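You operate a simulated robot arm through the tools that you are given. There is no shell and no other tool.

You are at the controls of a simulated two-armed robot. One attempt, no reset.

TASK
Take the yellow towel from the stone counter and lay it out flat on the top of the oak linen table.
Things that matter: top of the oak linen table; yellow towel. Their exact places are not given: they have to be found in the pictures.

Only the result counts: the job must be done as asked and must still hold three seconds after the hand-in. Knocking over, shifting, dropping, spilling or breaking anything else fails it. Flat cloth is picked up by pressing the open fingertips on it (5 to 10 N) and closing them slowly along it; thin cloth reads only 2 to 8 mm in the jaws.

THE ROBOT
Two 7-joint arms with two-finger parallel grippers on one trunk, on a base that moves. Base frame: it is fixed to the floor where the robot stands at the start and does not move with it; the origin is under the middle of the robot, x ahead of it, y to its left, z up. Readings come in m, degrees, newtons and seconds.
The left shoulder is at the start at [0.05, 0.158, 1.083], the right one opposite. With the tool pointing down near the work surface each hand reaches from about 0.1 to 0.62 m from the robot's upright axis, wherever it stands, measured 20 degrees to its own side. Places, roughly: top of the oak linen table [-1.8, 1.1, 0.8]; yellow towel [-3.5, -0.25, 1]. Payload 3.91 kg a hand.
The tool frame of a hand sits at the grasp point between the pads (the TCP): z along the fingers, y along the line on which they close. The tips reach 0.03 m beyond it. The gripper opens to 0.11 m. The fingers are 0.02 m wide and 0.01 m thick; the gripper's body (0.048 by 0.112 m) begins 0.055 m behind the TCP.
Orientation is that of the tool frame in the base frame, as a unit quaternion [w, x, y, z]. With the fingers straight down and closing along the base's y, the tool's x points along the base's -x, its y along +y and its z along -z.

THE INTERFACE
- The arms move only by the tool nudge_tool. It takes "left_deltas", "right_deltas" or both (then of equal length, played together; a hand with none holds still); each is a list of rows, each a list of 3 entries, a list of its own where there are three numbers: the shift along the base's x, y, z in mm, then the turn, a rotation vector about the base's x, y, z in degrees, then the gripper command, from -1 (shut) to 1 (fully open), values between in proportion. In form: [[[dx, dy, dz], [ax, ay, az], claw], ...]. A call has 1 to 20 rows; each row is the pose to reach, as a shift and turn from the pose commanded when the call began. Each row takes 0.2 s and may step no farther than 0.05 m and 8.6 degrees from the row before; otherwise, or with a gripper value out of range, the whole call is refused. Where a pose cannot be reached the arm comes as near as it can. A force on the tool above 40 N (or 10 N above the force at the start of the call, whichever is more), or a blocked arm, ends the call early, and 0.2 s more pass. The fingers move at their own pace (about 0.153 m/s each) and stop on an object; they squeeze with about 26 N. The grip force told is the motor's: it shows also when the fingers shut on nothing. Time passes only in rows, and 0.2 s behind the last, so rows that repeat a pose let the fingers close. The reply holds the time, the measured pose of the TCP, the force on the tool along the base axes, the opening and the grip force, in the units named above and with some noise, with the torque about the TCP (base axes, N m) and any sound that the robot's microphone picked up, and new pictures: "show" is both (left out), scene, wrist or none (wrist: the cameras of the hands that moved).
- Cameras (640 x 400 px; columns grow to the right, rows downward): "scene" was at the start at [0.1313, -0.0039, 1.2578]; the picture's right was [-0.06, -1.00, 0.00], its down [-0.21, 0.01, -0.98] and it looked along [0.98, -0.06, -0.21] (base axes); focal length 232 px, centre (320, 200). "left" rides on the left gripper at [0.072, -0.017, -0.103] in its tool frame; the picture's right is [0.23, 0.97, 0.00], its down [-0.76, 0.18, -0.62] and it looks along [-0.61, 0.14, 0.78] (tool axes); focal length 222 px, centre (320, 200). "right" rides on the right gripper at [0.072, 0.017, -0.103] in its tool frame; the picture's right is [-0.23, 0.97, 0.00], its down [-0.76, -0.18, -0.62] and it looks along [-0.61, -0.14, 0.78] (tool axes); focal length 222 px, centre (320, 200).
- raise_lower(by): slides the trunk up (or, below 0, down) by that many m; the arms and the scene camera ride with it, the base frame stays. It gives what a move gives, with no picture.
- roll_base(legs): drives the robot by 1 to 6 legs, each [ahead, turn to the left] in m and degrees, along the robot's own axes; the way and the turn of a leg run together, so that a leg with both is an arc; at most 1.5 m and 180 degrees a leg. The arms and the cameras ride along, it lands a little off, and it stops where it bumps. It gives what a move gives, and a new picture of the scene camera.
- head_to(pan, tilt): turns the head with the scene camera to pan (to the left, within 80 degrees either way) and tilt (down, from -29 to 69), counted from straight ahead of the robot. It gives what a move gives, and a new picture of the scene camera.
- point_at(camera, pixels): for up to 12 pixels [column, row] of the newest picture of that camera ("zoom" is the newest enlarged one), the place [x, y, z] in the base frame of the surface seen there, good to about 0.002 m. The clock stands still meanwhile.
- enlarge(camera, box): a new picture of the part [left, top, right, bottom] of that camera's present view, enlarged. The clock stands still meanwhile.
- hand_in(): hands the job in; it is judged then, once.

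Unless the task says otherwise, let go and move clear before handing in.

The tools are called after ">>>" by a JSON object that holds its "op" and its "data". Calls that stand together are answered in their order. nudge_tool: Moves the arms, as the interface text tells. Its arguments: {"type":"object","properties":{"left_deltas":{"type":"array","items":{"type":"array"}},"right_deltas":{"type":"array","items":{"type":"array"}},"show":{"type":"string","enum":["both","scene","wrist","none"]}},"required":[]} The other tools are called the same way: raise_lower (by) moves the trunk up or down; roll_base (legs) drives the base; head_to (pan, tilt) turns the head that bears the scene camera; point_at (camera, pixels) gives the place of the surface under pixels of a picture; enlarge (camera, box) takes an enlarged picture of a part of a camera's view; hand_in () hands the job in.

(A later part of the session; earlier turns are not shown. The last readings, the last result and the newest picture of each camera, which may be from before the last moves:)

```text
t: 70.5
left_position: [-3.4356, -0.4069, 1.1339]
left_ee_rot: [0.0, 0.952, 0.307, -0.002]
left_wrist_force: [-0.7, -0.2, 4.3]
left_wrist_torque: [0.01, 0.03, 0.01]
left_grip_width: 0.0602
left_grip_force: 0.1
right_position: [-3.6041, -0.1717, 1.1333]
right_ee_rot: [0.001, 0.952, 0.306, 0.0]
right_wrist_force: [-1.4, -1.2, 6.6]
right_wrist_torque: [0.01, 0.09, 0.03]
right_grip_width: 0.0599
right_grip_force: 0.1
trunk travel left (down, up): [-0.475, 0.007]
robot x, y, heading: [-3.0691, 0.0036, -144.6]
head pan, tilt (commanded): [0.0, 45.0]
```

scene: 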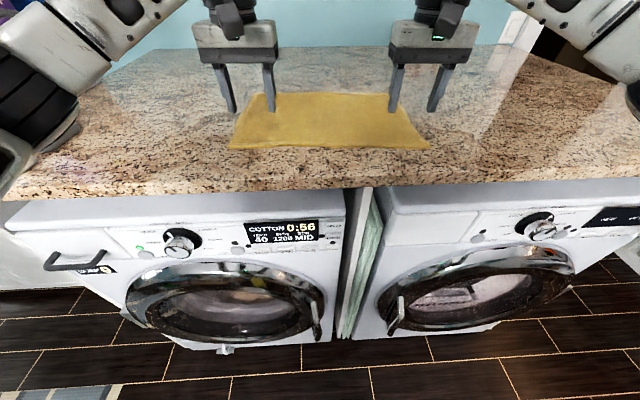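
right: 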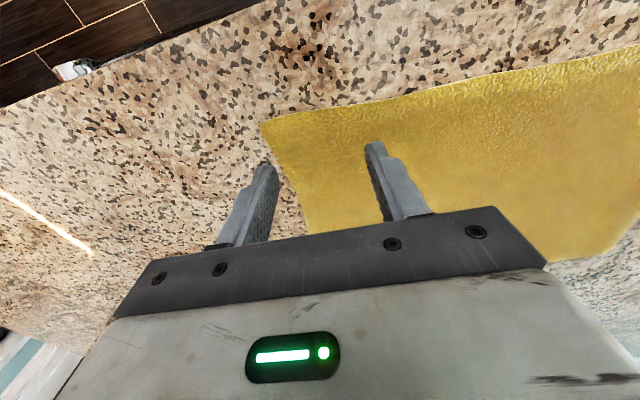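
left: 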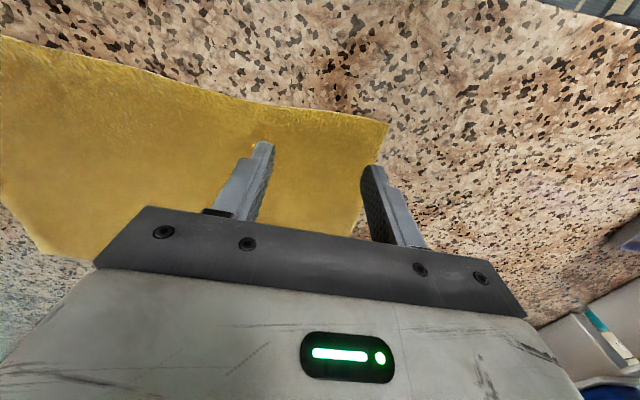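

Left presses 4.3 N, right 6.6 N. I'll add a touch of pressure and close slowly, letting the outer fingers sweep inward while the inner ones stay nearly still (checking halfway).

>>> {"op": "nudge_tool", "data": {"left_deltas": [[[0, 0, -1], [0, 0, 0], 0.09], [[-0.9, 1.3, -1], [0, 0, 0], 0.022], [[-1.8, 2.5, -1], [0, 0, 0], -0.046], [[-2.7, 3.8, -1], [0, 0, 0], -0.114], [[-3.6, 5.1, -1], [0, 0, 0], -0.183], [[-4.6, 6.3, -1], [0, 0, 0], -0.251], [[-5.5, 7.6, -1], [0, 0, 0], -0.319]], "right_deltas": [[[0, 0, -0.5], [0, 0, 0], 0.09], [[0.9, -1.3, -0.5], [0, 0, 0], 0.022], [[1.8, -2.5, -0.5], [0, 0, 0], -0.046], [[2.7, -3.8, -0.5], [0, 0, 0], -0.114], [[3.6, -5.1, -0.5], [0, 0, 0], -0.183], [[4.6, -6.3, -0.5], [0, 0, 0], -0.251], [[5.5, -7.6, -0.5], [0, 0, 0], -0.319]], "show": "both"}}

```text
t: 72.2
left_position: [-3.4401, -0.3978, 1.1333]
left_ee_rot: [0.001, 0.952, 0.307, -0.002]
left_wrist_force: [0.4, -1.0, 5.7]
left_wrist_torque: [-0.01, 0.0, -0.02]
left_grip_width: 0.0372
left_grip_force: 0.0
right_position: [-3.5974, -0.178, 1.1334]
right_ee_rot: [0.001, 0.952, 0.305, 0.0]
right_wrist_force: [0.7, 1.6, 9.0]
right_wrist_torque: [0.08, -0.03, -0.07]
right_grip_width: 0.0371
right_grip_force: 0.1
trunk travel left (down, up): [-0.475, 0.007]
robot x, y, heading: [-3.0699, 0.0038, -144.3]
head pan, tilt (commanded): [0.0, 45.0]
```

scene: 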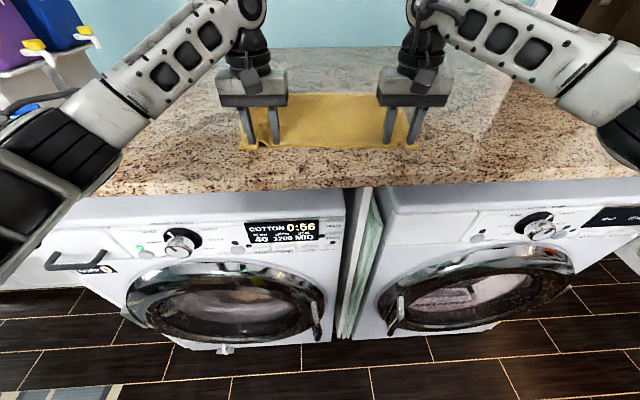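
right: 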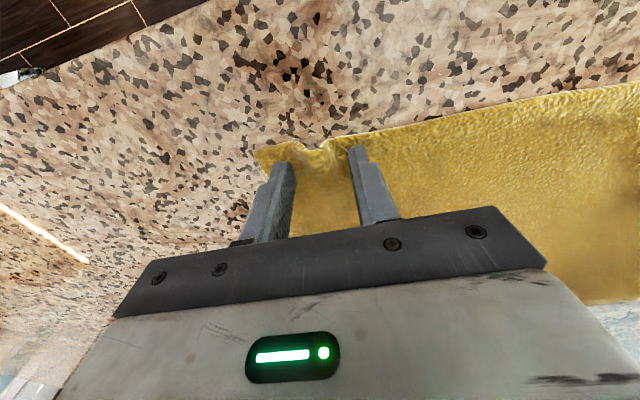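
left: 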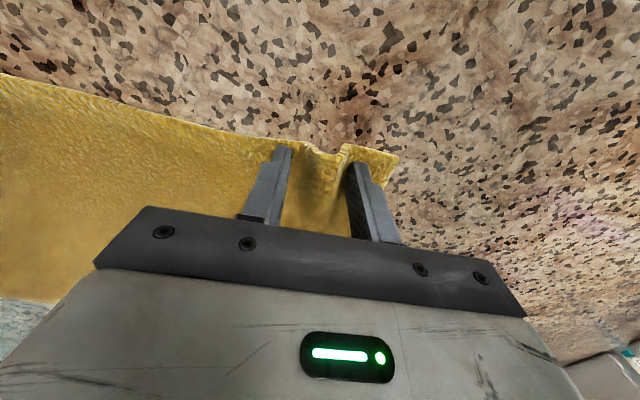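

The cloth is buckling between the fingers on both hands (right 320,150; left 320,160). Continue closing to shut.

>>> {"op": "nudge_tool", "data": {"left_deltas": [[[-0.9, 1.3, 0], [0, 0, 0], -0.387], [[-1.8, 2.6, 0], [0, 0, 0], -0.455], [[-2.7, 3.8, 0], [0, 0, 0], -0.523], [[-3.6, 5.1, 0], [0, 0, 0], -0.591], [[-4.5, 6.4, 0], [0, 0, 0], -0.659], [[-5.4, 7.6, 0], [0, 0, 0], -0.728], [[-6.4, 8.9, 0], [0, 0, 0], -0.796], [[-7.3, 10.2, 0], [0, 0, 0], -0.864], [[-8.2, 11.4, 0], [0, 0, 0], -0.932], [[-9.1, 12.7, 0], [0, 0, 0], -1], [[-9.1, 12.7, 0], [0, 0, 0], -1], [[-9.1, 12.7, 0], [0, 0, 0], -1]], "right_deltas": [[[0.9, -1.3, 0], [0, 0, 0], -0.387], [[1.8, -2.6, 0], [0, 0, 0], -0.455], [[2.7, -3.8, 0], [0, 0, 0], -0.523], [[3.6, -5.1, 0], [0, 0, 0], -0.591], [[4.5, -6.4, 0], [0, 0, 0], -0.659], [[5.4, -7.6, 0], [0, 0, 0], -0.728], [[6.4, -8.9, 0], [0, 0, 0], -0.796], [[7.3, -10.2, 0], [0, 0, 0], -0.864], [[8.2, -11.4, 0], [0, 0, 0], -0.932], [[9.1, -12.7, 0], [0, 0, 0], -1], [[9.1, -12.7, 0], [0, 0, 0], -1], [[9.1, -12.7, 0], [0, 0, 0], -1]], "show": "both"}}

```text
t: 74.8
left_position: [-3.4503, -0.3858, 1.1328]
left_ee_rot: [0.001, 0.952, 0.306, -0.002]
left_wrist_force: [2.4, -3.0, 8.9]
left_wrist_torque: [-0.01, -0.02, 0.0]
left_grip_width: 0.0058
left_grip_force: 25.8
right_position: [-3.589, -0.193, 1.1325]
right_ee_rot: [0.001, 0.952, 0.305, -0.001]
right_wrist_force: [-0.9, 0.8, 5.2]
right_wrist_torque: [0.05, 0.04, -0.03]
right_grip_width: 0.0046
right_grip_force: 25.4
trunk travel left (down, up): [-0.475, 0.007]
robot x, y, heading: [-3.0685, -0.0001, -144.7]
head pan, tilt (commanded): [0.0, 45.0]
```

scene: 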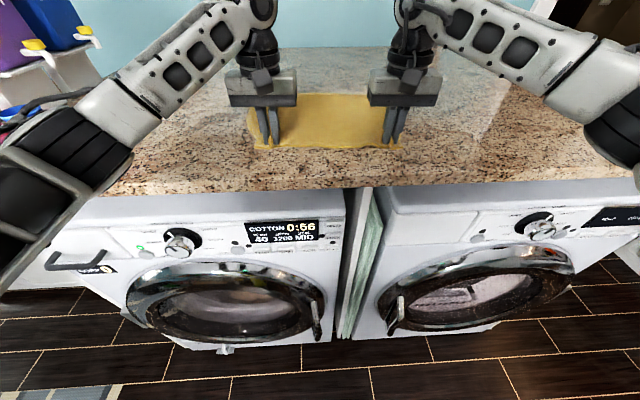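
right: 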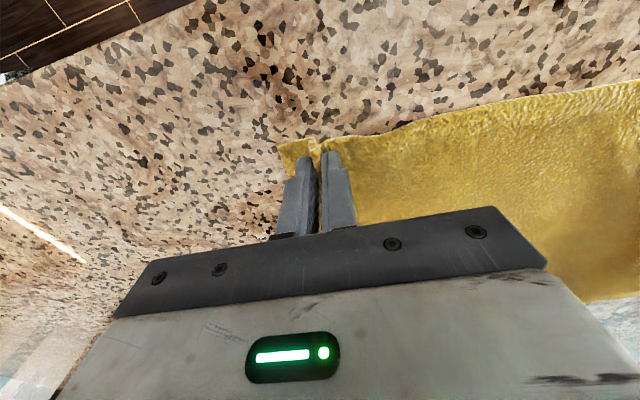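
left: 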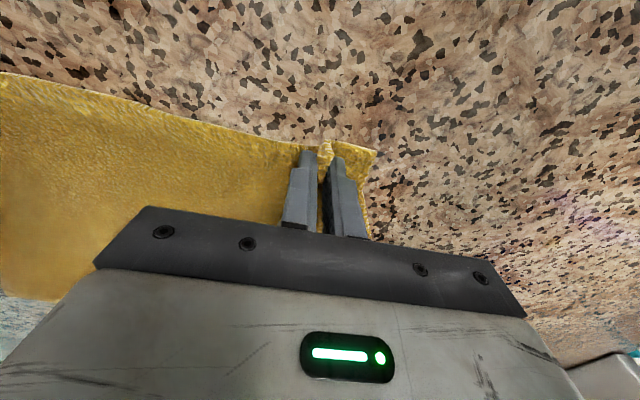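

Both jaws read 5.8 and 4.6 mm with 25 N — cloth is gripped. I'll lift slowly and check.

>>> {"op": "nudge_tool", "data": {"left_deltas": [[[0, 0, 5], [0, 0, 0], -1], [[0, 0, 12], [0, 0, 0], -1], [[0, 0, 20], [0, 0, 0], -1], [[0, 0, 30], [0, 0, 0], -1], [[0, 0, 40], [0, 0, 0], -1], [[0, 0, 50], [0, 0, 0], -1], [[0, 0, 60], [0, 0, 0], -1]], "right_deltas": [[[0, 0, 5], [0, 0, 0], -1], [[0, 0, 12], [0, 0, 0], -1], [[0, 0, 20], [0, 0, 0], -1], [[0, 0, 30], [0, 0, 0], -1], [[0, 0, 40], [0, 0, 0], -1], [[0, 0, 50], [0, 0, 0], -1], [[0, 0, 60], [0, 0, 0], -1]], "show": "both"}}

```text
t: 76.3
left_position: [-3.4498, -0.386, 1.1924]
left_ee_rot: [0.001, 0.952, 0.306, -0.001]
left_wrist_force: [0.3, -0.1, -0.5]
left_wrist_torque: [0.03, 0.0, 0.02]
left_grip_width: 0.0058
left_grip_force: 25.8
right_position: [-3.5886, -0.1913, 1.1935]
right_ee_rot: [0.001, 0.952, 0.306, 0.0]
right_wrist_force: [0.4, 0.0, 0.3]
right_wrist_torque: [0.01, -0.04, 0.0]
right_grip_width: 0.0045
right_grip_force: 25.7
trunk travel left (down, up): [-0.475, 0.007]
robot x, y, heading: [-3.0691, 0.0072, -144.3]
head pan, tilt (commanded): [0.0, 45.0]
```

scene: 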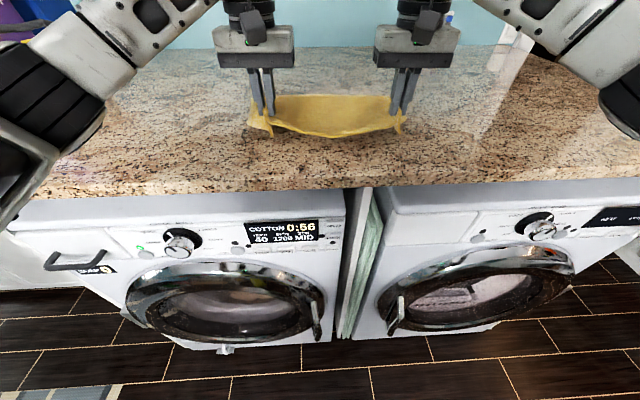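
right: 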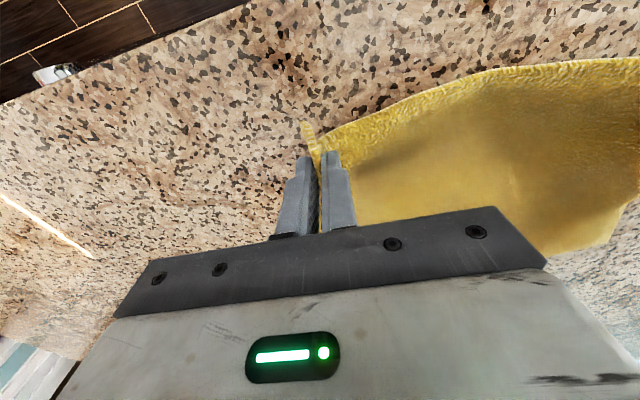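
left: 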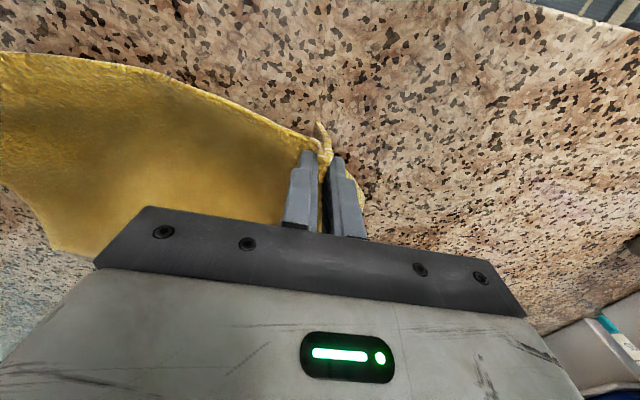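

Both corners lifted with slight sag between. I'll raise further and draw back toward me so the towel hangs free, spreading the hands 4 mm each.

>>> {"op": "nudge_tool", "data": {"left_deltas": [[[4, 2, 20], [0, 0, 0], -1], [[12, 6, 40], [0, 0, 0], -1], [[20, 10, 60], [0, 0, 0], -1], [[28, 16, 80], [0, 0, 0], -1], [[38, 22, 100], [0, 0, 0], -1], [[48, 29, 120], [0, 0, 0], -1], [[58, 36, 140], [0, 0, 0], -1], [[67, 42, 160], [0, 0, 0], -1], [[75, 48, 180], [0, 0, 0], -1], [[83, 55, 200], [0, 0, 0], -1], [[83, 55, 215], [0, 0, 0], -1], [[83, 55, 215], [0, 0, 0], -1]], "right_deltas": [[[2, 4, 20], [0, 0, 0], -1], [[8, 9, 40], [0, 0, 0], -1], [[15, 14, 60], [0, 0, 0], -1], [[23, 21, 80], [0, 0, 0], -1], [[33, 28, 100], [0, 0, 0], -1], [[43, 35, 120], [0, 0, 0], -1], [[53, 42, 140], [0, 0, 0], -1], [[62, 49, 160], [0, 0, 0], -1], [[70, 55, 180], [0, 0, 0], -1], [[78, 61, 200], [0, 0, 0], -1], [[78, 61, 215], [0, 0, 0], -1], [[78, 61, 215], [0, 0, 0], -1]], "show": "both"}}

```text
t: 79.0
left_position: [-3.3688, -0.3313, 1.4062]
left_ee_rot: [0.0, 0.952, 0.306, 0.0]
left_wrist_force: [-0.2, -0.3, -0.6]
left_wrist_torque: [0.02, -0.03, -0.01]
left_grip_width: 0.0057
left_grip_force: 26.0
right_position: [-3.512, -0.1309, 1.4074]
right_ee_rot: [0.001, 0.952, 0.305, 0.001]
right_wrist_force: [-0.3, -1.1, 0.1]
right_wrist_torque: [0.02, -0.01, 0.01]
right_grip_width: 0.0043
right_grip_force: 26.0
trunk travel left (down, up): [-0.475, 0.007]
robot x, y, heading: [-3.0701, 0.0031, -144.7]
head pan, tilt (commanded): [0.0, 45.0]
```

scene: 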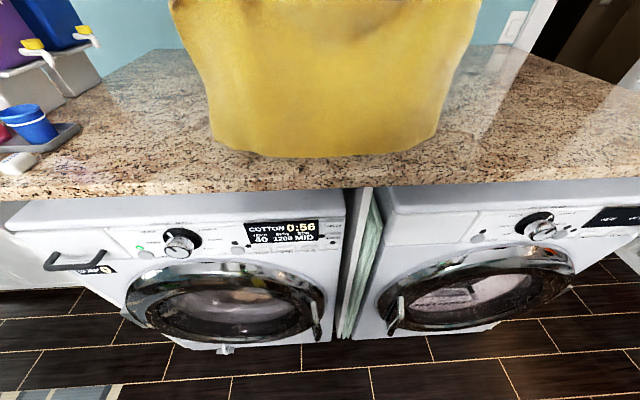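
right: 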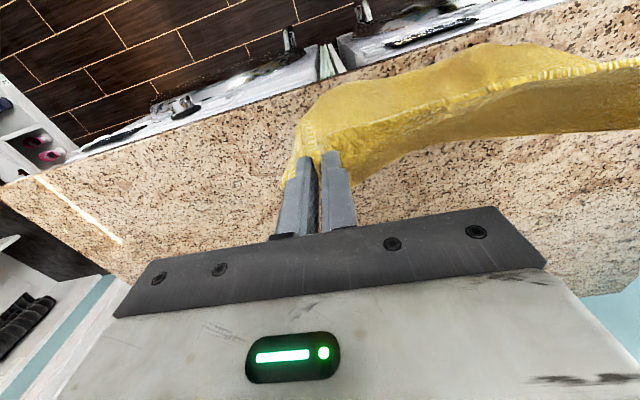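
left: 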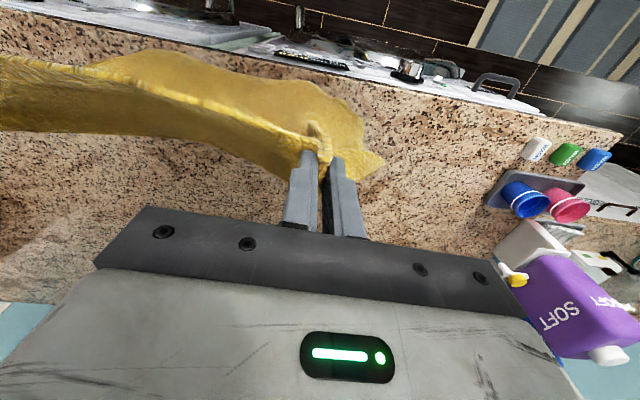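

The towel hangs nicely between the hands. I'll check the bottom edge height at (320,155) and around before moving off.

>>> {"op": "point_at", "data": {"camera": "scene", "pixels": [[320, 152], [230, 147], [420, 145], [330, 60], [200, 20], [460, 20], [320, 10]]}}

```text
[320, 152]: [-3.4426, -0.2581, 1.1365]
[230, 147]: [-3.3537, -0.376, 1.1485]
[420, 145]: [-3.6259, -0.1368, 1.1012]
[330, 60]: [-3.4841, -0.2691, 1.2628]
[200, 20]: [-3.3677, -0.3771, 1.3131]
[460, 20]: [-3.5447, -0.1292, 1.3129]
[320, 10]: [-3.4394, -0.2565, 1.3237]
```

Bottom edge hangs 35 mm above the counter. I'll back away and turn right by 180° to face the table.

>>> {"op": "roll_base", "data": {"legs": [[-0.4, 0]]}}

>>> {"op": "roll_base", "data": {"legs": [[0, -90], [0, -90]]}}

```text
t: 81.5
left_position: [-3.0415, -0.1, 1.406]
left_ee_rot: [0.001, 0.952, 0.307, -0.001]
left_wrist_force: [-0.5, 0.7, 0.1]
left_wrist_torque: [0.01, -0.01, 0.07]
left_grip_width: 0.0057
left_grip_force: 25.7
right_position: [-3.1835, 0.0998, 1.4069]
right_ee_rot: [0.001, 0.952, 0.306, 0.0]
right_wrist_force: [0.5, 0.3, -0.7]
right_wrist_torque: [0.01, 0.01, -0.01]
right_grip_width: 0.0045
right_grip_force: 26.2
trunk travel left (down, up): [-0.475, 0.007]
robot x, y, heading: [-2.7419, 0.2377, -144.5]
head pan, tilt (commanded): [0.0, 45.0]
```

scene: 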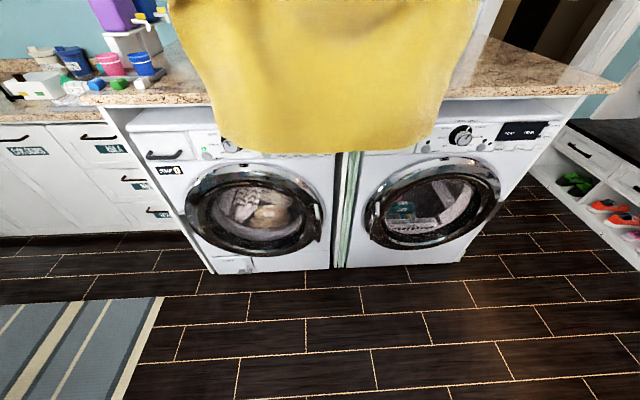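

```text
t: 89.5
left_position: [-2.4405, 0.5657, 1.4072]
left_ee_rot: [0.0, -0.3, 0.954, 0.0]
left_wrist_force: [0.8, 0.6, -0.6]
left_wrist_torque: [-0.01, 0.0, 0.08]
left_grip_width: 0.0049
left_grip_force: 26.0
right_position: [-2.3012, 0.3647, 1.4058]
right_ee_rot: [-0.001, -0.3, 0.954, 0.0]
right_wrist_force: [0.1, 0.7, -0.9]
right_wrist_torque: [-0.01, 0.03, 0.08]
right_grip_width: 0.0049
right_grip_force: 25.7
trunk travel left (down, up): [-0.475, 0.007]
robot x, y, heading: [-2.745, 0.2354, 34.5]
head pan, tilt (commanded): [0.0, 45.0]
```

scene: 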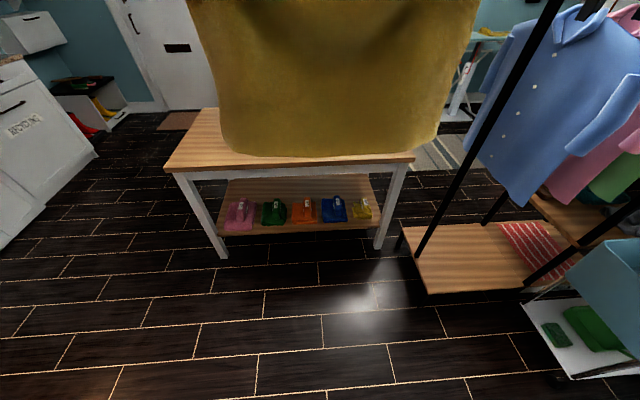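

I'm facing the table; its near edge runs from about (168,170) to (413,158), with the clothes rack close on the right. I'll measure.

>>> {"op": "point_at", "data": {"camera": "scene", "pixels": [[170, 168], [412, 158], [300, 165], [215, 108], [201, 110], [222, 255], [380, 245], [428, 255], [400, 240], [590, 155], [620, 95], [470, 165]]}}

>>> {"op": "enlarge", "data": {"camera": "scene", "box": [120, 60, 600, 360]}}

```text
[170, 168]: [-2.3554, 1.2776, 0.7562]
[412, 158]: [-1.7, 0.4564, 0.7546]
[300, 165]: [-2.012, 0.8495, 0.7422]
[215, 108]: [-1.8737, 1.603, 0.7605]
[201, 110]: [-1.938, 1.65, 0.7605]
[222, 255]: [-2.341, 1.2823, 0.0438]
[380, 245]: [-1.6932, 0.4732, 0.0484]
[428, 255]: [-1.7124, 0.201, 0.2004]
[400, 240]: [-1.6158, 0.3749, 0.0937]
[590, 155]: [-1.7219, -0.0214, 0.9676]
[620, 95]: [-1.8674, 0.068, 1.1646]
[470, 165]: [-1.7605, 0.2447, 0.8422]
```

```text
1.33 times, centred on (360, 210) of scene
```

zoom: 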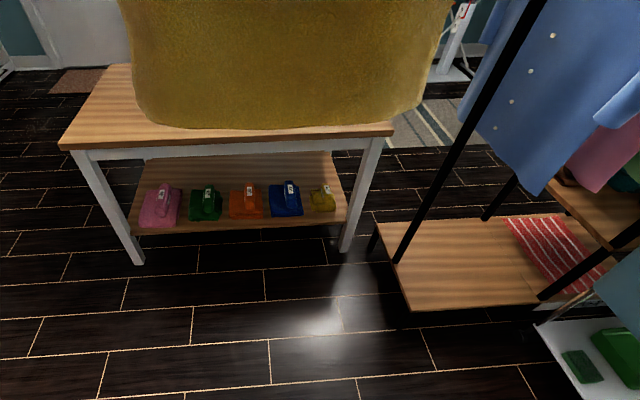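

The table's near edge runs from (-2.355,1.278) to (-1.700,0.456), top z≈0.761; its normal heading is ≈38.5°. I'll shift left and align square to it, staying well back.

>>> {"op": "roll_base", "data": {"legs": [[0, 20], [0.4, 0], [0, -16]]}}

>>> {"op": "raise_lower", "data": {"by": -0.2}}

>>> {"op": "head_to", "data": {"pan": 0, "tilt": 50}}

```text
t: 94.0
left_position: [-2.2316, 0.9113, 1.4071]
left_ee_rot: [0.001, -0.333, 0.943, 0.0]
left_wrist_force: [0.5, 0.6, -0.3]
left_wrist_torque: [-0.02, 0.01, 0.03]
left_grip_width: 0.0052
left_grip_force: 25.4
right_position: [-2.0775, 0.7197, 1.4056]
right_ee_rot: [-0.001, -0.331, 0.944, 0.001]
right_wrist_force: [-0.1, 0.0, 0.4]
right_wrist_torque: [-0.01, 0.02, 0.05]
right_grip_width: 0.0044
right_grip_force: 25.2
trunk travel left (down, up): [-0.475, 0.007]
robot x, y, heading: [-2.5126, 0.5573, 38.5]
head pan, tilt (commanded): [0.0, 45.0]
```

scene: 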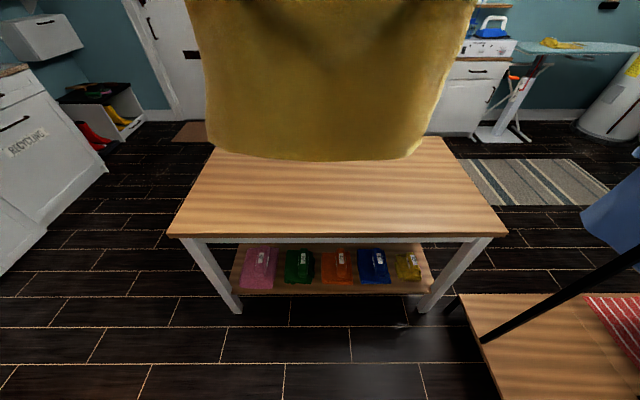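

```text
t: 96.2
left_position: [-2.2309, 0.9115, 1.2062]
left_ee_rot: [0.001, -0.332, 0.943, 0.0]
left_wrist_force: [-0.6, -0.4, -0.8]
left_wrist_torque: [0.0, 0.02, 0.06]
left_grip_width: 0.0049
left_grip_force: 26.1
right_position: [-2.0789, 0.7197, 1.206]
right_ee_rot: [-0.001, -0.331, 0.944, 0.001]
right_wrist_force: [-1.1, 0.4, 0.0]
right_wrist_torque: [-0.01, 0.02, 0.08]
right_grip_width: 0.0046
right_grip_force: 26.1
trunk travel left (down, up): [-0.275, 0.207]
robot x, y, heading: [-2.5097, 0.5611, 38.5]
head pan, tilt (commanded): [0.0, 45.0]
```

```text
t: 96.8
left_position: [-2.2321, 0.912, 1.2066]
left_ee_rot: [0.001, -0.332, 0.943, 0.001]
left_wrist_force: [-0.3, 0.9, -0.4]
left_wrist_torque: [-0.01, 0.01, 0.09]
left_grip_width: 0.0048
left_grip_force: 26.4
right_position: [-2.0769, 0.7204, 1.2059]
right_ee_rot: [-0.001, -0.33, 0.944, 0.0]
right_wrist_force: [-0.5, 0.0, 0.1]
right_wrist_torque: [0.0, 0.02, 0.08]
right_grip_width: 0.0043
right_grip_force: 26.3
trunk travel left (down, up): [-0.275, 0.207]
robot x, y, heading: [-2.5102, 0.5601, 38.4]
head pan, tilt (commanded): [0.0, 50.0]
```

scene: 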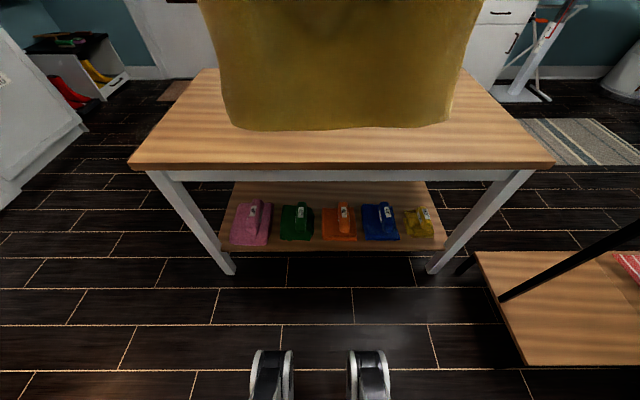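

Well-aligned now. At (270,370) and (368,370) I see what look like my own front wheels/feet; I'll measure them and the table edges.

>>> {"op": "point_at", "data": {"camera": "scene", "pixels": [[270, 352], [368, 352], [270, 380], [368, 375], [135, 162], [550, 162], [340, 163], [212, 72], [340, 128], [235, 125], [445, 122], [330, 60]]}}

>>> {"op": "head_to", "data": {"pan": 0, "tilt": 69}}

```text
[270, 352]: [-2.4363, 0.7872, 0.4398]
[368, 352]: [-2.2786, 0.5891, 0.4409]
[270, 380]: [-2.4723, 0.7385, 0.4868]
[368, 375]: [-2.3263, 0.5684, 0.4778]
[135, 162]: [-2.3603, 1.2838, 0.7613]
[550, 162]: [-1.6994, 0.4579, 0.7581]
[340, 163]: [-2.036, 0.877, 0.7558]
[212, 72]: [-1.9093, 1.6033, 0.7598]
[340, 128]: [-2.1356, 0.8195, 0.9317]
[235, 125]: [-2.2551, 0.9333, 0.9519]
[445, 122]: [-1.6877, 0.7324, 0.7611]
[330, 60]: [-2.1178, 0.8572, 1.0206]
```

```text
t: 97.7
left_position: [-2.2308, 0.9122, 1.2057]
left_ee_rot: [0.0, -0.332, 0.943, 0.0]
left_wrist_force: [-0.5, -0.1, 0.2]
left_wrist_torque: [-0.03, 0.01, 0.06]
left_grip_width: 0.0049
left_grip_force: 26.7
right_position: [-2.077, 0.7192, 1.2064]
right_ee_rot: [-0.001, -0.33, 0.944, 0.0]
right_wrist_force: [0.0, -0.4, 0.1]
right_wrist_torque: [0.0, 0.01, 0.06]
right_grip_width: 0.0046
right_grip_force: 26.3
trunk travel left (down, up): [-0.275, 0.207]
robot x, y, heading: [-2.5111, 0.5628, 38.7]
head pan, tilt (commanded): [0.0, 68.8]
```

scene: 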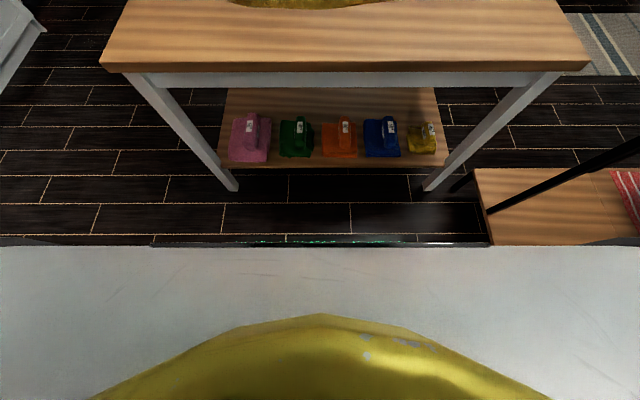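

My knees/base stay within ~0.22 m ahead of my axis, and I'm square to the table (axis 0.57 m from its edge, towel centred at 0.56 m along the 1.06 m edge). I'll drive 0.28 m closer; the towel bottom (z≈0.93) clears the top (0.761).

>>> {"op": "roll_base", "data": {"legs": [[0.22, 0]]}}

>>> {"op": "head_to", "data": {"pan": 0, "tilt": 50}}

```text
t: 99.3
left_position: [-2.0664, 1.0441, 1.2066]
left_ee_rot: [0.0, -0.333, 0.943, 0.0]
left_wrist_force: [0.8, -0.1, -0.5]
left_wrist_torque: [-0.02, 0.03, 0.05]
left_grip_width: 0.005
left_grip_force: 26.4
right_position: [-1.9143, 0.8539, 1.2056]
right_ee_rot: [-0.001, -0.332, 0.943, 0.001]
right_wrist_force: [-0.5, 0.3, 0.1]
right_wrist_torque: [-0.02, 0.03, 0.07]
right_grip_width: 0.0045
right_grip_force: 25.5
trunk travel left (down, up): [-0.275, 0.207]
robot x, y, heading: [-2.3429, 0.6943, 38.9]
head pan, tilt (commanded): [0.0, 68.8]
```

scene: 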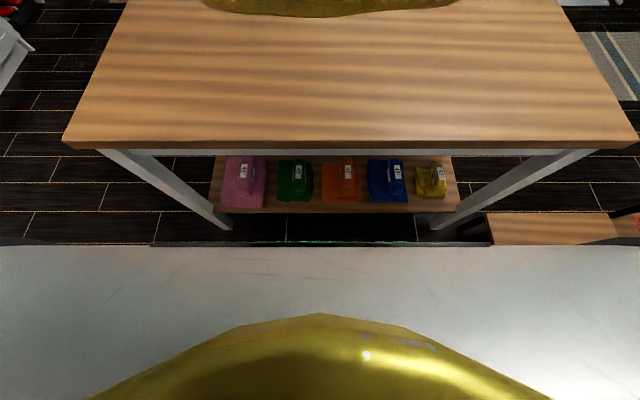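

```text
t: 100.1
left_position: [-2.068, 1.0444, 1.2072]
left_ee_rot: [0.0, -0.333, 0.943, 0.001]
left_wrist_force: [-0.4, 0.4, -0.5]
left_wrist_torque: [-0.03, -0.02, 0.09]
left_grip_width: 0.0049
left_grip_force: 26.1
right_position: [-1.9136, 0.8528, 1.2056]
right_ee_rot: [-0.001, -0.333, 0.943, 0.0]
right_wrist_force: [-0.9, 0.6, 0.6]
right_wrist_torque: [0.0, 0.02, 0.08]
right_grip_width: 0.0044
right_grip_force: 25.5
trunk travel left (down, up): [-0.275, 0.207]
robot x, y, heading: [-2.3467, 0.6927, 38.8]
head pan, tilt (commanded): [0.0, 50.0]
```

scene: 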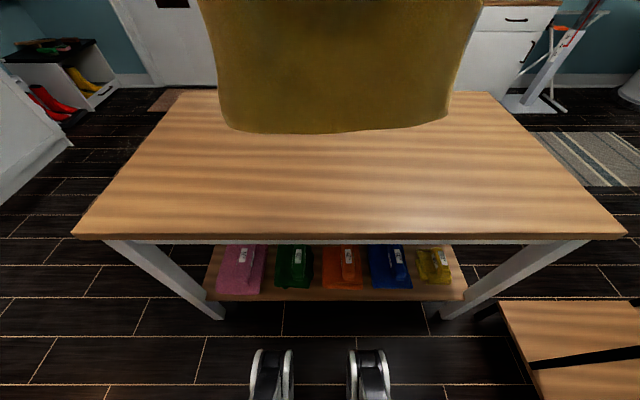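

Knees are at (270,375)/(368,375). I'll check that the picture bottom shows floor (no base) to know my front clearance.

>>> {"op": "point_at", "data": {"camera": "scene", "pixels": [[320, 397], [120, 395], [220, 397], [420, 397], [500, 395], [270, 350], [368, 350], [215, 318], [435, 318], [320, 238], [330, 128], [320, 300]]}}

```text
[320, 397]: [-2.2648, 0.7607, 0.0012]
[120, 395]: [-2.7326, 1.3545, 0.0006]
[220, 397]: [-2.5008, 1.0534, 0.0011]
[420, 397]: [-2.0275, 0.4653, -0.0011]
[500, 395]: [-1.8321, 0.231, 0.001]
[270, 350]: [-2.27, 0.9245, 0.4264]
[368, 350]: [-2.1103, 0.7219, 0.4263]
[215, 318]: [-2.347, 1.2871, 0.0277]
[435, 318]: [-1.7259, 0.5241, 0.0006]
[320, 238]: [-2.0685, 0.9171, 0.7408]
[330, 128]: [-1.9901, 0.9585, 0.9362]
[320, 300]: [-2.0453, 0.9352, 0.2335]
```

Floor is visible right up to 0.1 m ahead of my axis and the knees reach only 0.2 m, so I can go 0.08 m closer safely.

>>> {"op": "roll_base", "data": {"legs": [[0.08, 0]]}}

```text
t: 101.2
left_position: [-2.0059, 1.0937, 1.2062]
left_ee_rot: [-0.001, -0.334, 0.943, 0.001]
left_wrist_force: [0.4, -0.4, 0.0]
left_wrist_torque: [-0.01, 0.0, 0.06]
left_grip_width: 0.005
left_grip_force: 26.7
right_position: [-1.8523, 0.9026, 1.2053]
right_ee_rot: [-0.002, -0.332, 0.943, 0.0]
right_wrist_force: [0.0, 0.5, 0.2]
right_wrist_torque: [-0.01, 0.03, 0.07]
right_grip_width: 0.0046
right_grip_force: 26.1
trunk travel left (down, up): [-0.275, 0.207]
robot x, y, heading: [-2.284, 0.7425, 38.9]
head pan, tilt (commanded): [0.0, 50.0]
```

scene: 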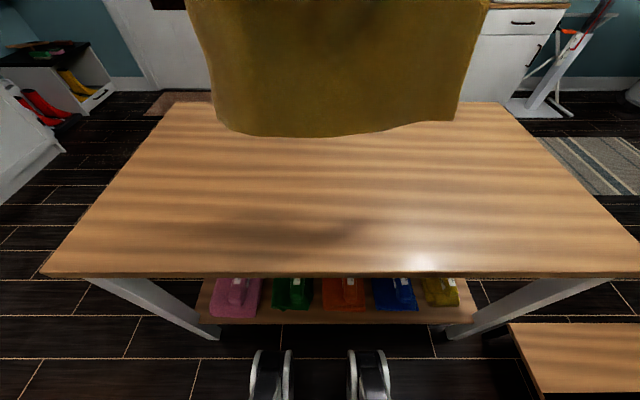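

Towel hangs about 0.16 m in from the near edge. I'll extend both hands 0.15 m further over the table and lower so the bottom edge is ~3 cm above the top.

>>> {"op": "nudge_tool", "data": {"left_deltas": [[[10, 8, -8], [0, 0, 0], -1], [[22, 18, -22], [0, 0, 0], -1], [[34, 27, -36], [0, 0, 0], -1], [[46, 37, -50], [0, 0, 0], -1], [[58, 46, -66], [0, 0, 0], -1], [[70, 56, -82], [0, 0, 0], -1], [[82, 66, -98], [0, 0, 0], -1], [[94, 75, -112], [0, 0, 0], -1], [[106, 85, -126], [0, 0, 0], -1], [[118, 94, -140], [0, 0, 0], -1], [[118, 94, -144], [0, 0, 0], -1], [[118, 94, -144], [0, 0, 0], -1]], "right_deltas": [[[10, 8, -8], [0, 0, 0], -1], [[22, 18, -22], [0, 0, 0], -1], [[34, 27, -36], [0, 0, 0], -1], [[46, 37, -50], [0, 0, 0], -1], [[58, 46, -66], [0, 0, 0], -1], [[70, 56, -82], [0, 0, 0], -1], [[82, 66, -98], [0, 0, 0], -1], [[94, 75, -112], [0, 0, 0], -1], [[106, 85, -126], [0, 0, 0], -1], [[118, 94, -140], [0, 0, 0], -1], [[118, 94, -144], [0, 0, 0], -1], [[118, 94, -144], [0, 0, 0], -1]], "show": "both"}}

```text
t: 103.8
left_position: [-1.8935, 1.1842, 1.059]
left_ee_rot: [0.0, -0.332, 0.943, -0.001]
left_wrist_force: [0.8, -0.3, 0.5]
left_wrist_torque: [-0.02, -0.01, 0.06]
left_grip_width: 0.0048
left_grip_force: 25.7
left hand out of reach, approached as far as the arm can: row 10, 11, 12
right_position: [-1.7351, 0.9966, 1.0625]
right_ee_rot: [-0.001, -0.333, 0.943, 0.0]
right_wrist_force: [0.1, 0.6, -0.1]
right_wrist_torque: [0.02, 0.04, 0.07]
right_grip_width: 0.0046
right_grip_force: 26.0
trunk travel left (down, up): [-0.275, 0.207]
robot x, y, heading: [-2.2866, 0.7431, 38.6]
head pan, tilt (commanded): [0.0, 50.0]
```

scene: 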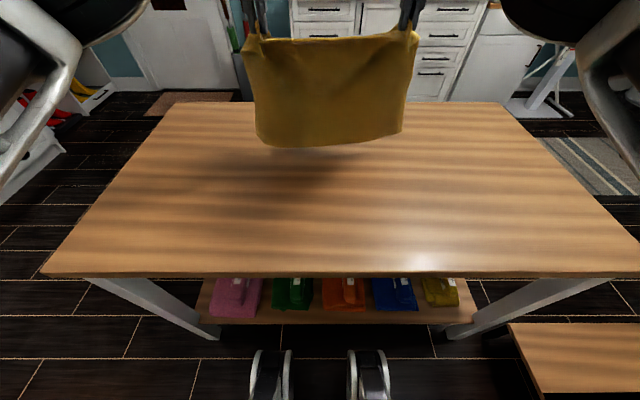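
right: 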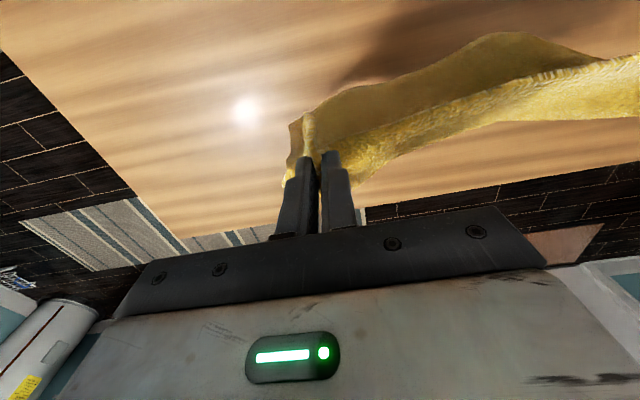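
left: 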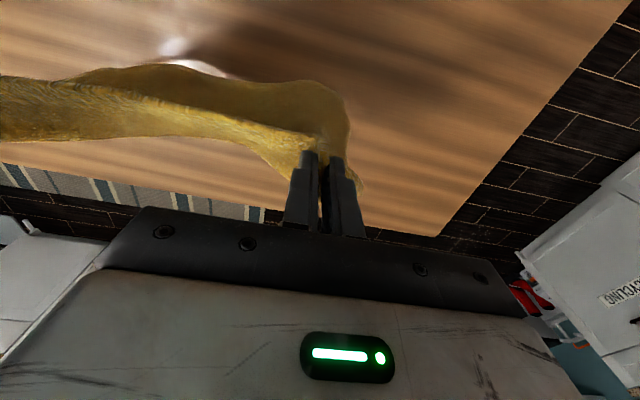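

Left hand is at its reach limit (7 mm short), which is fine. I'll measure the towel's bottom edge before touching down.

>>> {"op": "point_at", "data": {"camera": "scene", "pixels": [[262, 138], [300, 146], [350, 142], [398, 128], [330, 100], [330, 60], [250, 45], [412, 40]]}}

>>> {"op": "enlarge", "data": {"camera": "scene", "box": [200, 0, 480, 175]}}

```text
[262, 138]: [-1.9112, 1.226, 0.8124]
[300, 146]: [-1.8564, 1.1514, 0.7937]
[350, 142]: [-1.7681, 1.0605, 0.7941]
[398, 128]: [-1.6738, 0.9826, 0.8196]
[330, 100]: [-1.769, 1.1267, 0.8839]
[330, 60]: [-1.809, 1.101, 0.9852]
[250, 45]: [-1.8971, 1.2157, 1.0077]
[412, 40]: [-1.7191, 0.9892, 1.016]
```

```text
2.29 times, centred on (340, 88) of scene
```

zoom: 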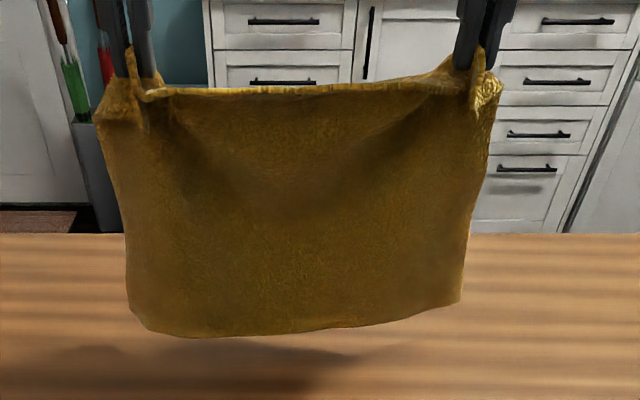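

Bottom edge is 3–6 cm above the top, about 0.31–0.32 m in from the near edge. I'll touch down and begin laying: lowering while drawing the hands back toward me.

>>> {"op": "nudge_tool", "data": {"left_deltas": [[[0, 0, -12], [0, 0, 0], -1], [[0, 0, -24], [0, 0, 0], -1], [[-1.6, -1.2, -32], [0, 0, 0], -1], [[-6.2, -5, -38], [0, 0, 0], -1], [[-12.5, -10, -44], [0, 0, 0], -1], [[-18.7, -15, -50], [0, 0, 0], -1], [[-25, -20, -57], [0, 0, 0], -1], [[-31.2, -25, -64], [0, 0, 0], -1], [[-37.5, -30, -71], [0, 0, 0], -1], [[-43.7, -35, -79], [0, 0, 0], -1]], "right_deltas": [[[0, 0, -12], [0, 0, 0], -1], [[0, 0, -24], [0, 0, 0], -1], [[-1.6, -1.2, -32], [0, 0, 0], -1], [[-6.2, -5, -38], [0, 0, 0], -1], [[-12.5, -10, -44], [0, 0, 0], -1], [[-18.7, -15, -50], [0, 0, 0], -1], [[-25, -20, -57], [0, 0, 0], -1], [[-31.2, -25, -64], [0, 0, 0], -1], [[-37.5, -30, -71], [0, 0, 0], -1], [[-43.7, -35, -79], [0, 0, 0], -1]], "show": "scene"}}

```text
t: 106.0
left_position: [-1.9372, 1.1487, 0.982]
left_ee_rot: [0.001, -0.333, 0.943, 0.001]
left_wrist_force: [0.1, 0.0, -0.3]
left_wrist_torque: [0.05, -0.04, 0.09]
left_grip_width: 0.005
left_grip_force: 26.4
right_position: [-1.7803, 0.9601, 0.983]
right_ee_rot: [-0.001, -0.332, 0.943, 0.001]
right_wrist_force: [-1.1, -0.6, 0.1]
right_wrist_torque: [0.0, 0.01, 0.04]
right_grip_width: 0.0046
right_grip_force: 25.9
right hand out of reach, approached as far as the arm can: row 1
trunk travel left (down, up): [-0.275, 0.207]
robot x, y, heading: [-2.2844, 0.7397, 38.5]
head pan, tilt (commanded): [0.0, 50.0]
```

scene: 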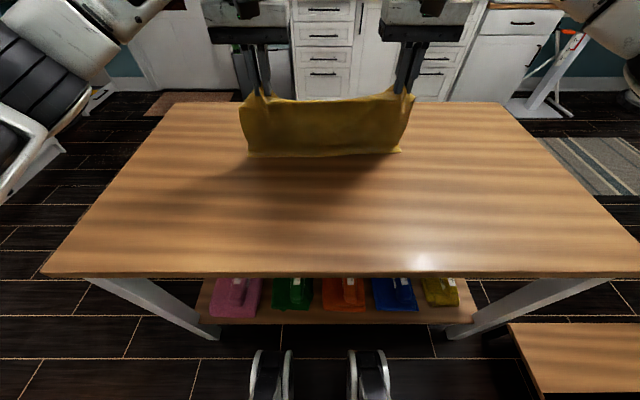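

The lower part has reached the top; I need to see whether it is folding away from me (hidden behind) as wished. Enlarging.

>>> {"op": "enlarge", "data": {"camera": "scene", "box": [210, 60, 450, 210]}}

>>> {"op": "point_at", "data": {"camera": "zoom", "pixels": [[110, 245], [300, 250], [490, 240], [300, 200], [300, 150], [300, 255], [100, 230], [505, 235]]}}

>>> {"op": "nudge_tool", "data": {"left_deltas": [[[0, 0, 0], [0, 0, 0], -1]], "right_deltas": [[[0, 0, 0], [0, 0, 0], -1]], "show": "wrist"}}

```text
2.67 times, centred on (330, 135) of scene
```

zoom: 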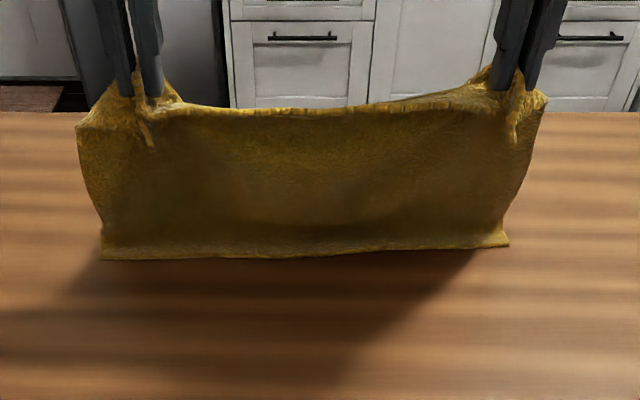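

```text
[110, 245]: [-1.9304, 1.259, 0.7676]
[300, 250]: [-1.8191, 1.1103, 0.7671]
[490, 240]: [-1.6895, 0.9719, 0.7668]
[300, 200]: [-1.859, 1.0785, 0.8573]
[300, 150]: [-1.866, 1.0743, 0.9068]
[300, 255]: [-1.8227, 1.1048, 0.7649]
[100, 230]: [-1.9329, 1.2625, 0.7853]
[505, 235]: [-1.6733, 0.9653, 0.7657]
```

```text
t: 106.4
left_position: [-1.9372, 1.1497, 0.9818]
left_ee_rot: [0.001, -0.334, 0.943, 0.0]
left_wrist_force: [0.2, -0.1, -0.1]
left_wrist_torque: [-0.04, -0.03, 0.09]
left_grip_width: 0.0049
left_grip_force: 26.1
right_position: [-1.7786, 0.9605, 0.9827]
right_ee_rot: [-0.001, -0.332, 0.943, 0.001]
right_wrist_force: [-0.3, 0.0, 0.1]
right_wrist_torque: [-0.01, 0.0, 0.04]
right_grip_width: 0.0046
right_grip_force: 25.8
trunk travel left (down, up): [-0.275, 0.207]
robot x, y, heading: [-2.2852, 0.7397, 38.6]
head pan, tilt (commanded): [0.0, 50.0]
```

right: 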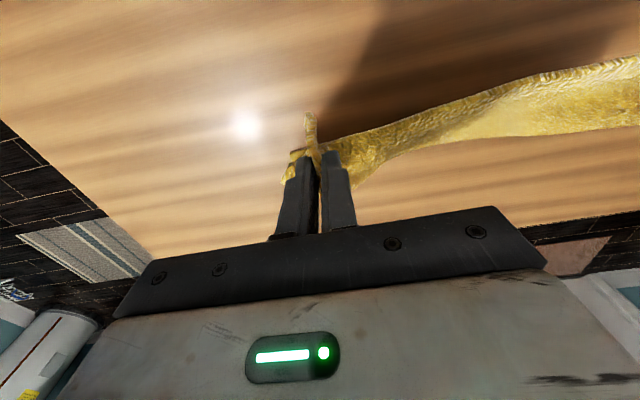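
left: 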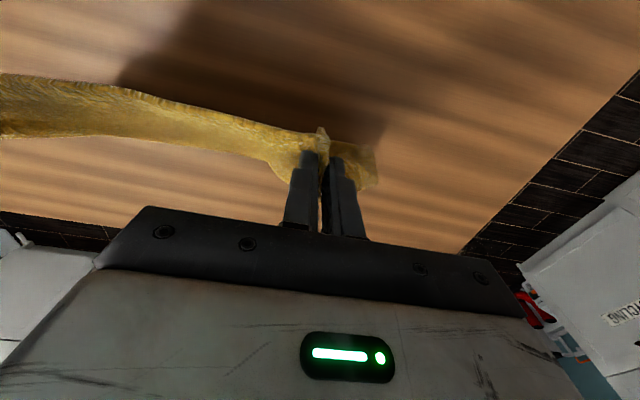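

The profile runs from the hands (0.25 m in) down and forward to 0.31 m in at the table, so it's laying away from me, full width 0.39 m. Continue lowering and drawing back.

>>> {"op": "nudge_tool", "data": {"left_deltas": [[[-7.8, -6.2, -8], [0, 0, 0], -1], [[-15.6, -12.5, -16], [0, 0, 0], -1], [[-23.4, -18.7, -25], [0, 0, 0], -1], [[-31.2, -25, -34], [0, 0, 0], -1], [[-39, -31.2, -44], [0, 0, 0], -1], [[-46.9, -37.5, -54], [0, 0, 0], -1], [[-54.7, -43.7, -65], [0, 0, 0], -1], [[-62.5, -50, -77], [0, 0, 0], -1], [[-70.3, -56.2, -89], [0, 0, 0], -1], [[-78.1, -62.5, -102], [0, 0, 0], -1]], "right_deltas": [[[-7.8, -6.2, -8], [0, 0, 0], -1], [[-15.6, -12.5, -16], [0, 0, 0], -1], [[-23.4, -18.7, -25], [0, 0, 0], -1], [[-31.2, -25, -34], [0, 0, 0], -1], [[-39, -31.2, -44], [0, 0, 0], -1], [[-46.9, -37.5, -54], [0, 0, 0], -1], [[-54.7, -43.7, -65], [0, 0, 0], -1], [[-62.5, -50, -77], [0, 0, 0], -1], [[-70.3, -56.2, -89], [0, 0, 0], -1], [[-78.1, -62.5, -102], [0, 0, 0], -1]], "show": "scene"}}

>>> {"op": "enlarge", "data": {"camera": "scene", "box": [210, 60, 450, 210]}}

```text
t: 108.6
left_position: [-2.0163, 1.0875, 0.8801]
left_ee_rot: [0.001, -0.334, 0.943, 0.001]
left_wrist_force: [0.5, 0.7, -0.1]
left_wrist_torque: [-0.01, 0.01, 0.08]
left_grip_width: 0.0048
left_grip_force: 26.0
right_position: [-1.8572, 0.8986, 0.882]
right_ee_rot: [-0.001, -0.332, 0.943, 0.0]
right_wrist_force: [-0.7, 0.3, 0.1]
right_wrist_torque: [0.03, 0.02, 0.04]
right_grip_width: 0.0048
right_grip_force: 26.2
trunk travel left (down, up): [-0.275, 0.207]
robot x, y, heading: [-2.2875, 0.7444, 38.5]
head pan, tilt (commanded): [0.0, 50.0]
```

scene: 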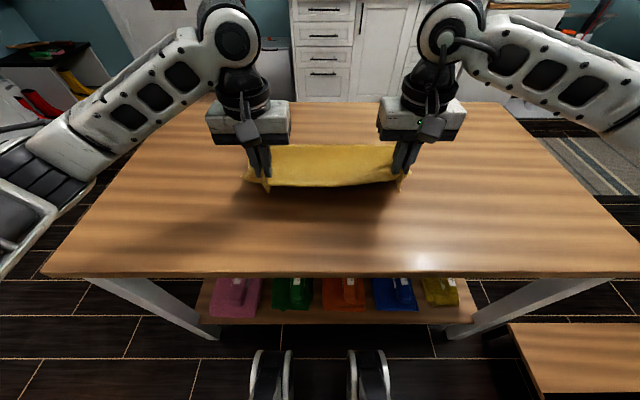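

```text
2.67 times, centred on (330, 135) of scene
```

zoom: 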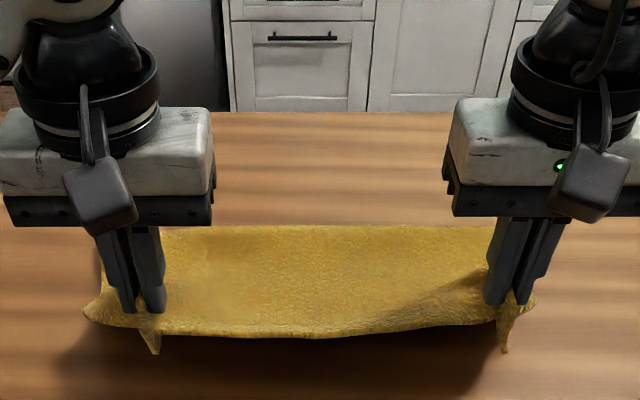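

Now the top face is visible with a straight far edge (zoom row ~228). I'll measure the profile.

>>> {"op": "point_at", "data": {"camera": "zoom", "pixels": [[200, 230], [330, 229], [460, 230], [330, 250], [330, 275], [330, 300], [330, 325], [330, 335], [105, 270], [490, 235], [148, 345], [505, 345]]}}

```text
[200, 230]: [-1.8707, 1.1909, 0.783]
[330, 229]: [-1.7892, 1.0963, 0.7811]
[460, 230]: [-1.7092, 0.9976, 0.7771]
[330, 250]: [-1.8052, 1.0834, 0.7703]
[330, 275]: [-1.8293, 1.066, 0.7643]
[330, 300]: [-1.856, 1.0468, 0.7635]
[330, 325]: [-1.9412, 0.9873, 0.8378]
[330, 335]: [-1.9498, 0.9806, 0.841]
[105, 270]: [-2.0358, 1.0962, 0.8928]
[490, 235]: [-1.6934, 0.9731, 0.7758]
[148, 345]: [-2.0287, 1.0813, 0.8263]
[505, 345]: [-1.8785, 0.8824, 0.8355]
```

Far edge lies 0.33 m in; hands are now 0.15 m in at tip height ~9 cm. I'll continue to nearly table level, ending about 0.09 m in.

>>> {"op": "nudge_tool", "data": {"left_deltas": [[[-7.8, -6.2, -10], [0, 0, 0], -1], [[-15.6, -12.5, -21], [0, 0, 0], -1], [[-23.4, -18.7, -33], [0, 0, 0], -1], [[-29.7, -23.7, -45], [0, 0, 0], -1], [[-35.1, -28.1, -56], [0, 0, 0], -1], [[-40, -32, -66], [0, 0, 0], -1], [[-44, -35, -74], [0, 0, 0], -1], [[-46.9, -37.5, -80], [0, 0, 0], -1]], "right_deltas": [[[-7.8, -6.2, -10], [0, 0, 0], -1], [[-15.6, -12.5, -21], [0, 0, 0], -1], [[-23.4, -18.7, -33], [0, 0, 0], -1], [[-29.7, -23.7, -45], [0, 0, 0], -1], [[-35.1, -28.1, -56], [0, 0, 0], -1], [[-40, -32, -66], [0, 0, 0], -1], [[-44, -35, -74], [0, 0, 0], -1], [[-46.9, -37.5, -80], [0, 0, 0], -1]], "show": "both"}}

>>> {"op": "enlarge", "data": {"camera": "scene", "box": [210, 90, 450, 240]}}

```text
t: 110.4
left_position: [-2.0616, 1.0488, 0.8002]
left_ee_rot: [0.001, -0.333, 0.943, 0.0]
left_wrist_force: [-0.2, 0.0, 1.8]
left_wrist_torque: [0.01, 0.02, 0.08]
left_grip_width: 0.0049
left_grip_force: 26.2
right_position: [-1.9049, 0.8618, 0.8004]
right_ee_rot: [0.0, -0.332, 0.943, 0.001]
right_wrist_force: [0.0, 0.6, -0.7]
right_wrist_torque: [-0.01, 0.01, 0.05]
right_grip_width: 0.0046
right_grip_force: 26.7
trunk travel left (down, up): [-0.275, 0.207]
robot x, y, heading: [-2.2882, 0.7427, 38.5]
head pan, tilt (commanded): [0.0, 50.0]
```

scene: 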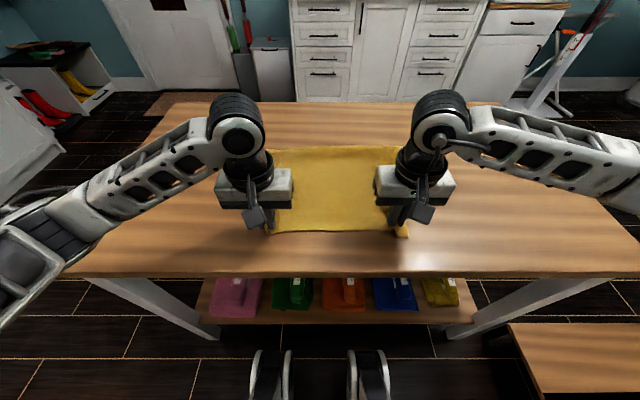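
right: 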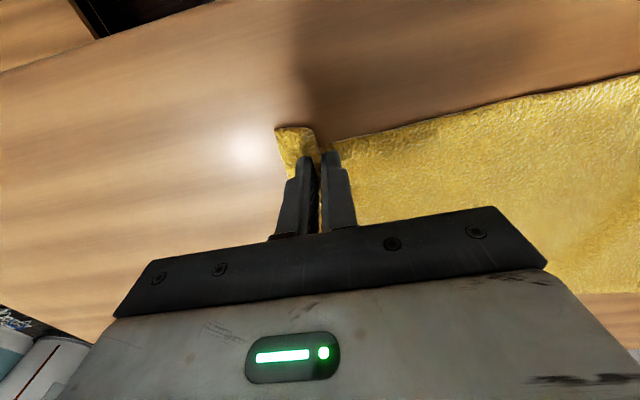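
left: 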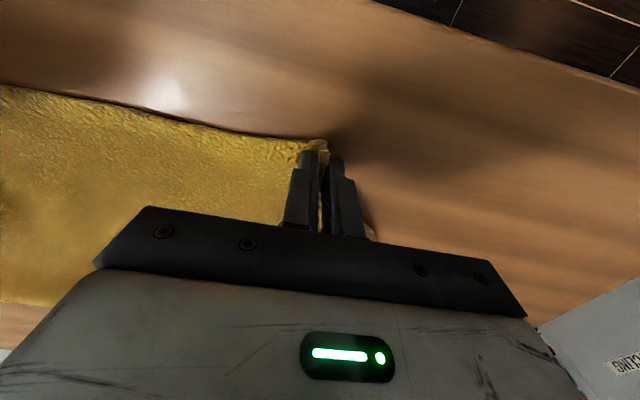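

```text
2.67 times, centred on (330, 165) of scene
```

zoom: 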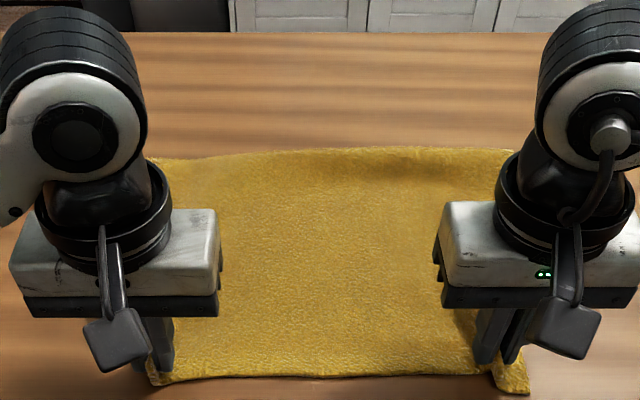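

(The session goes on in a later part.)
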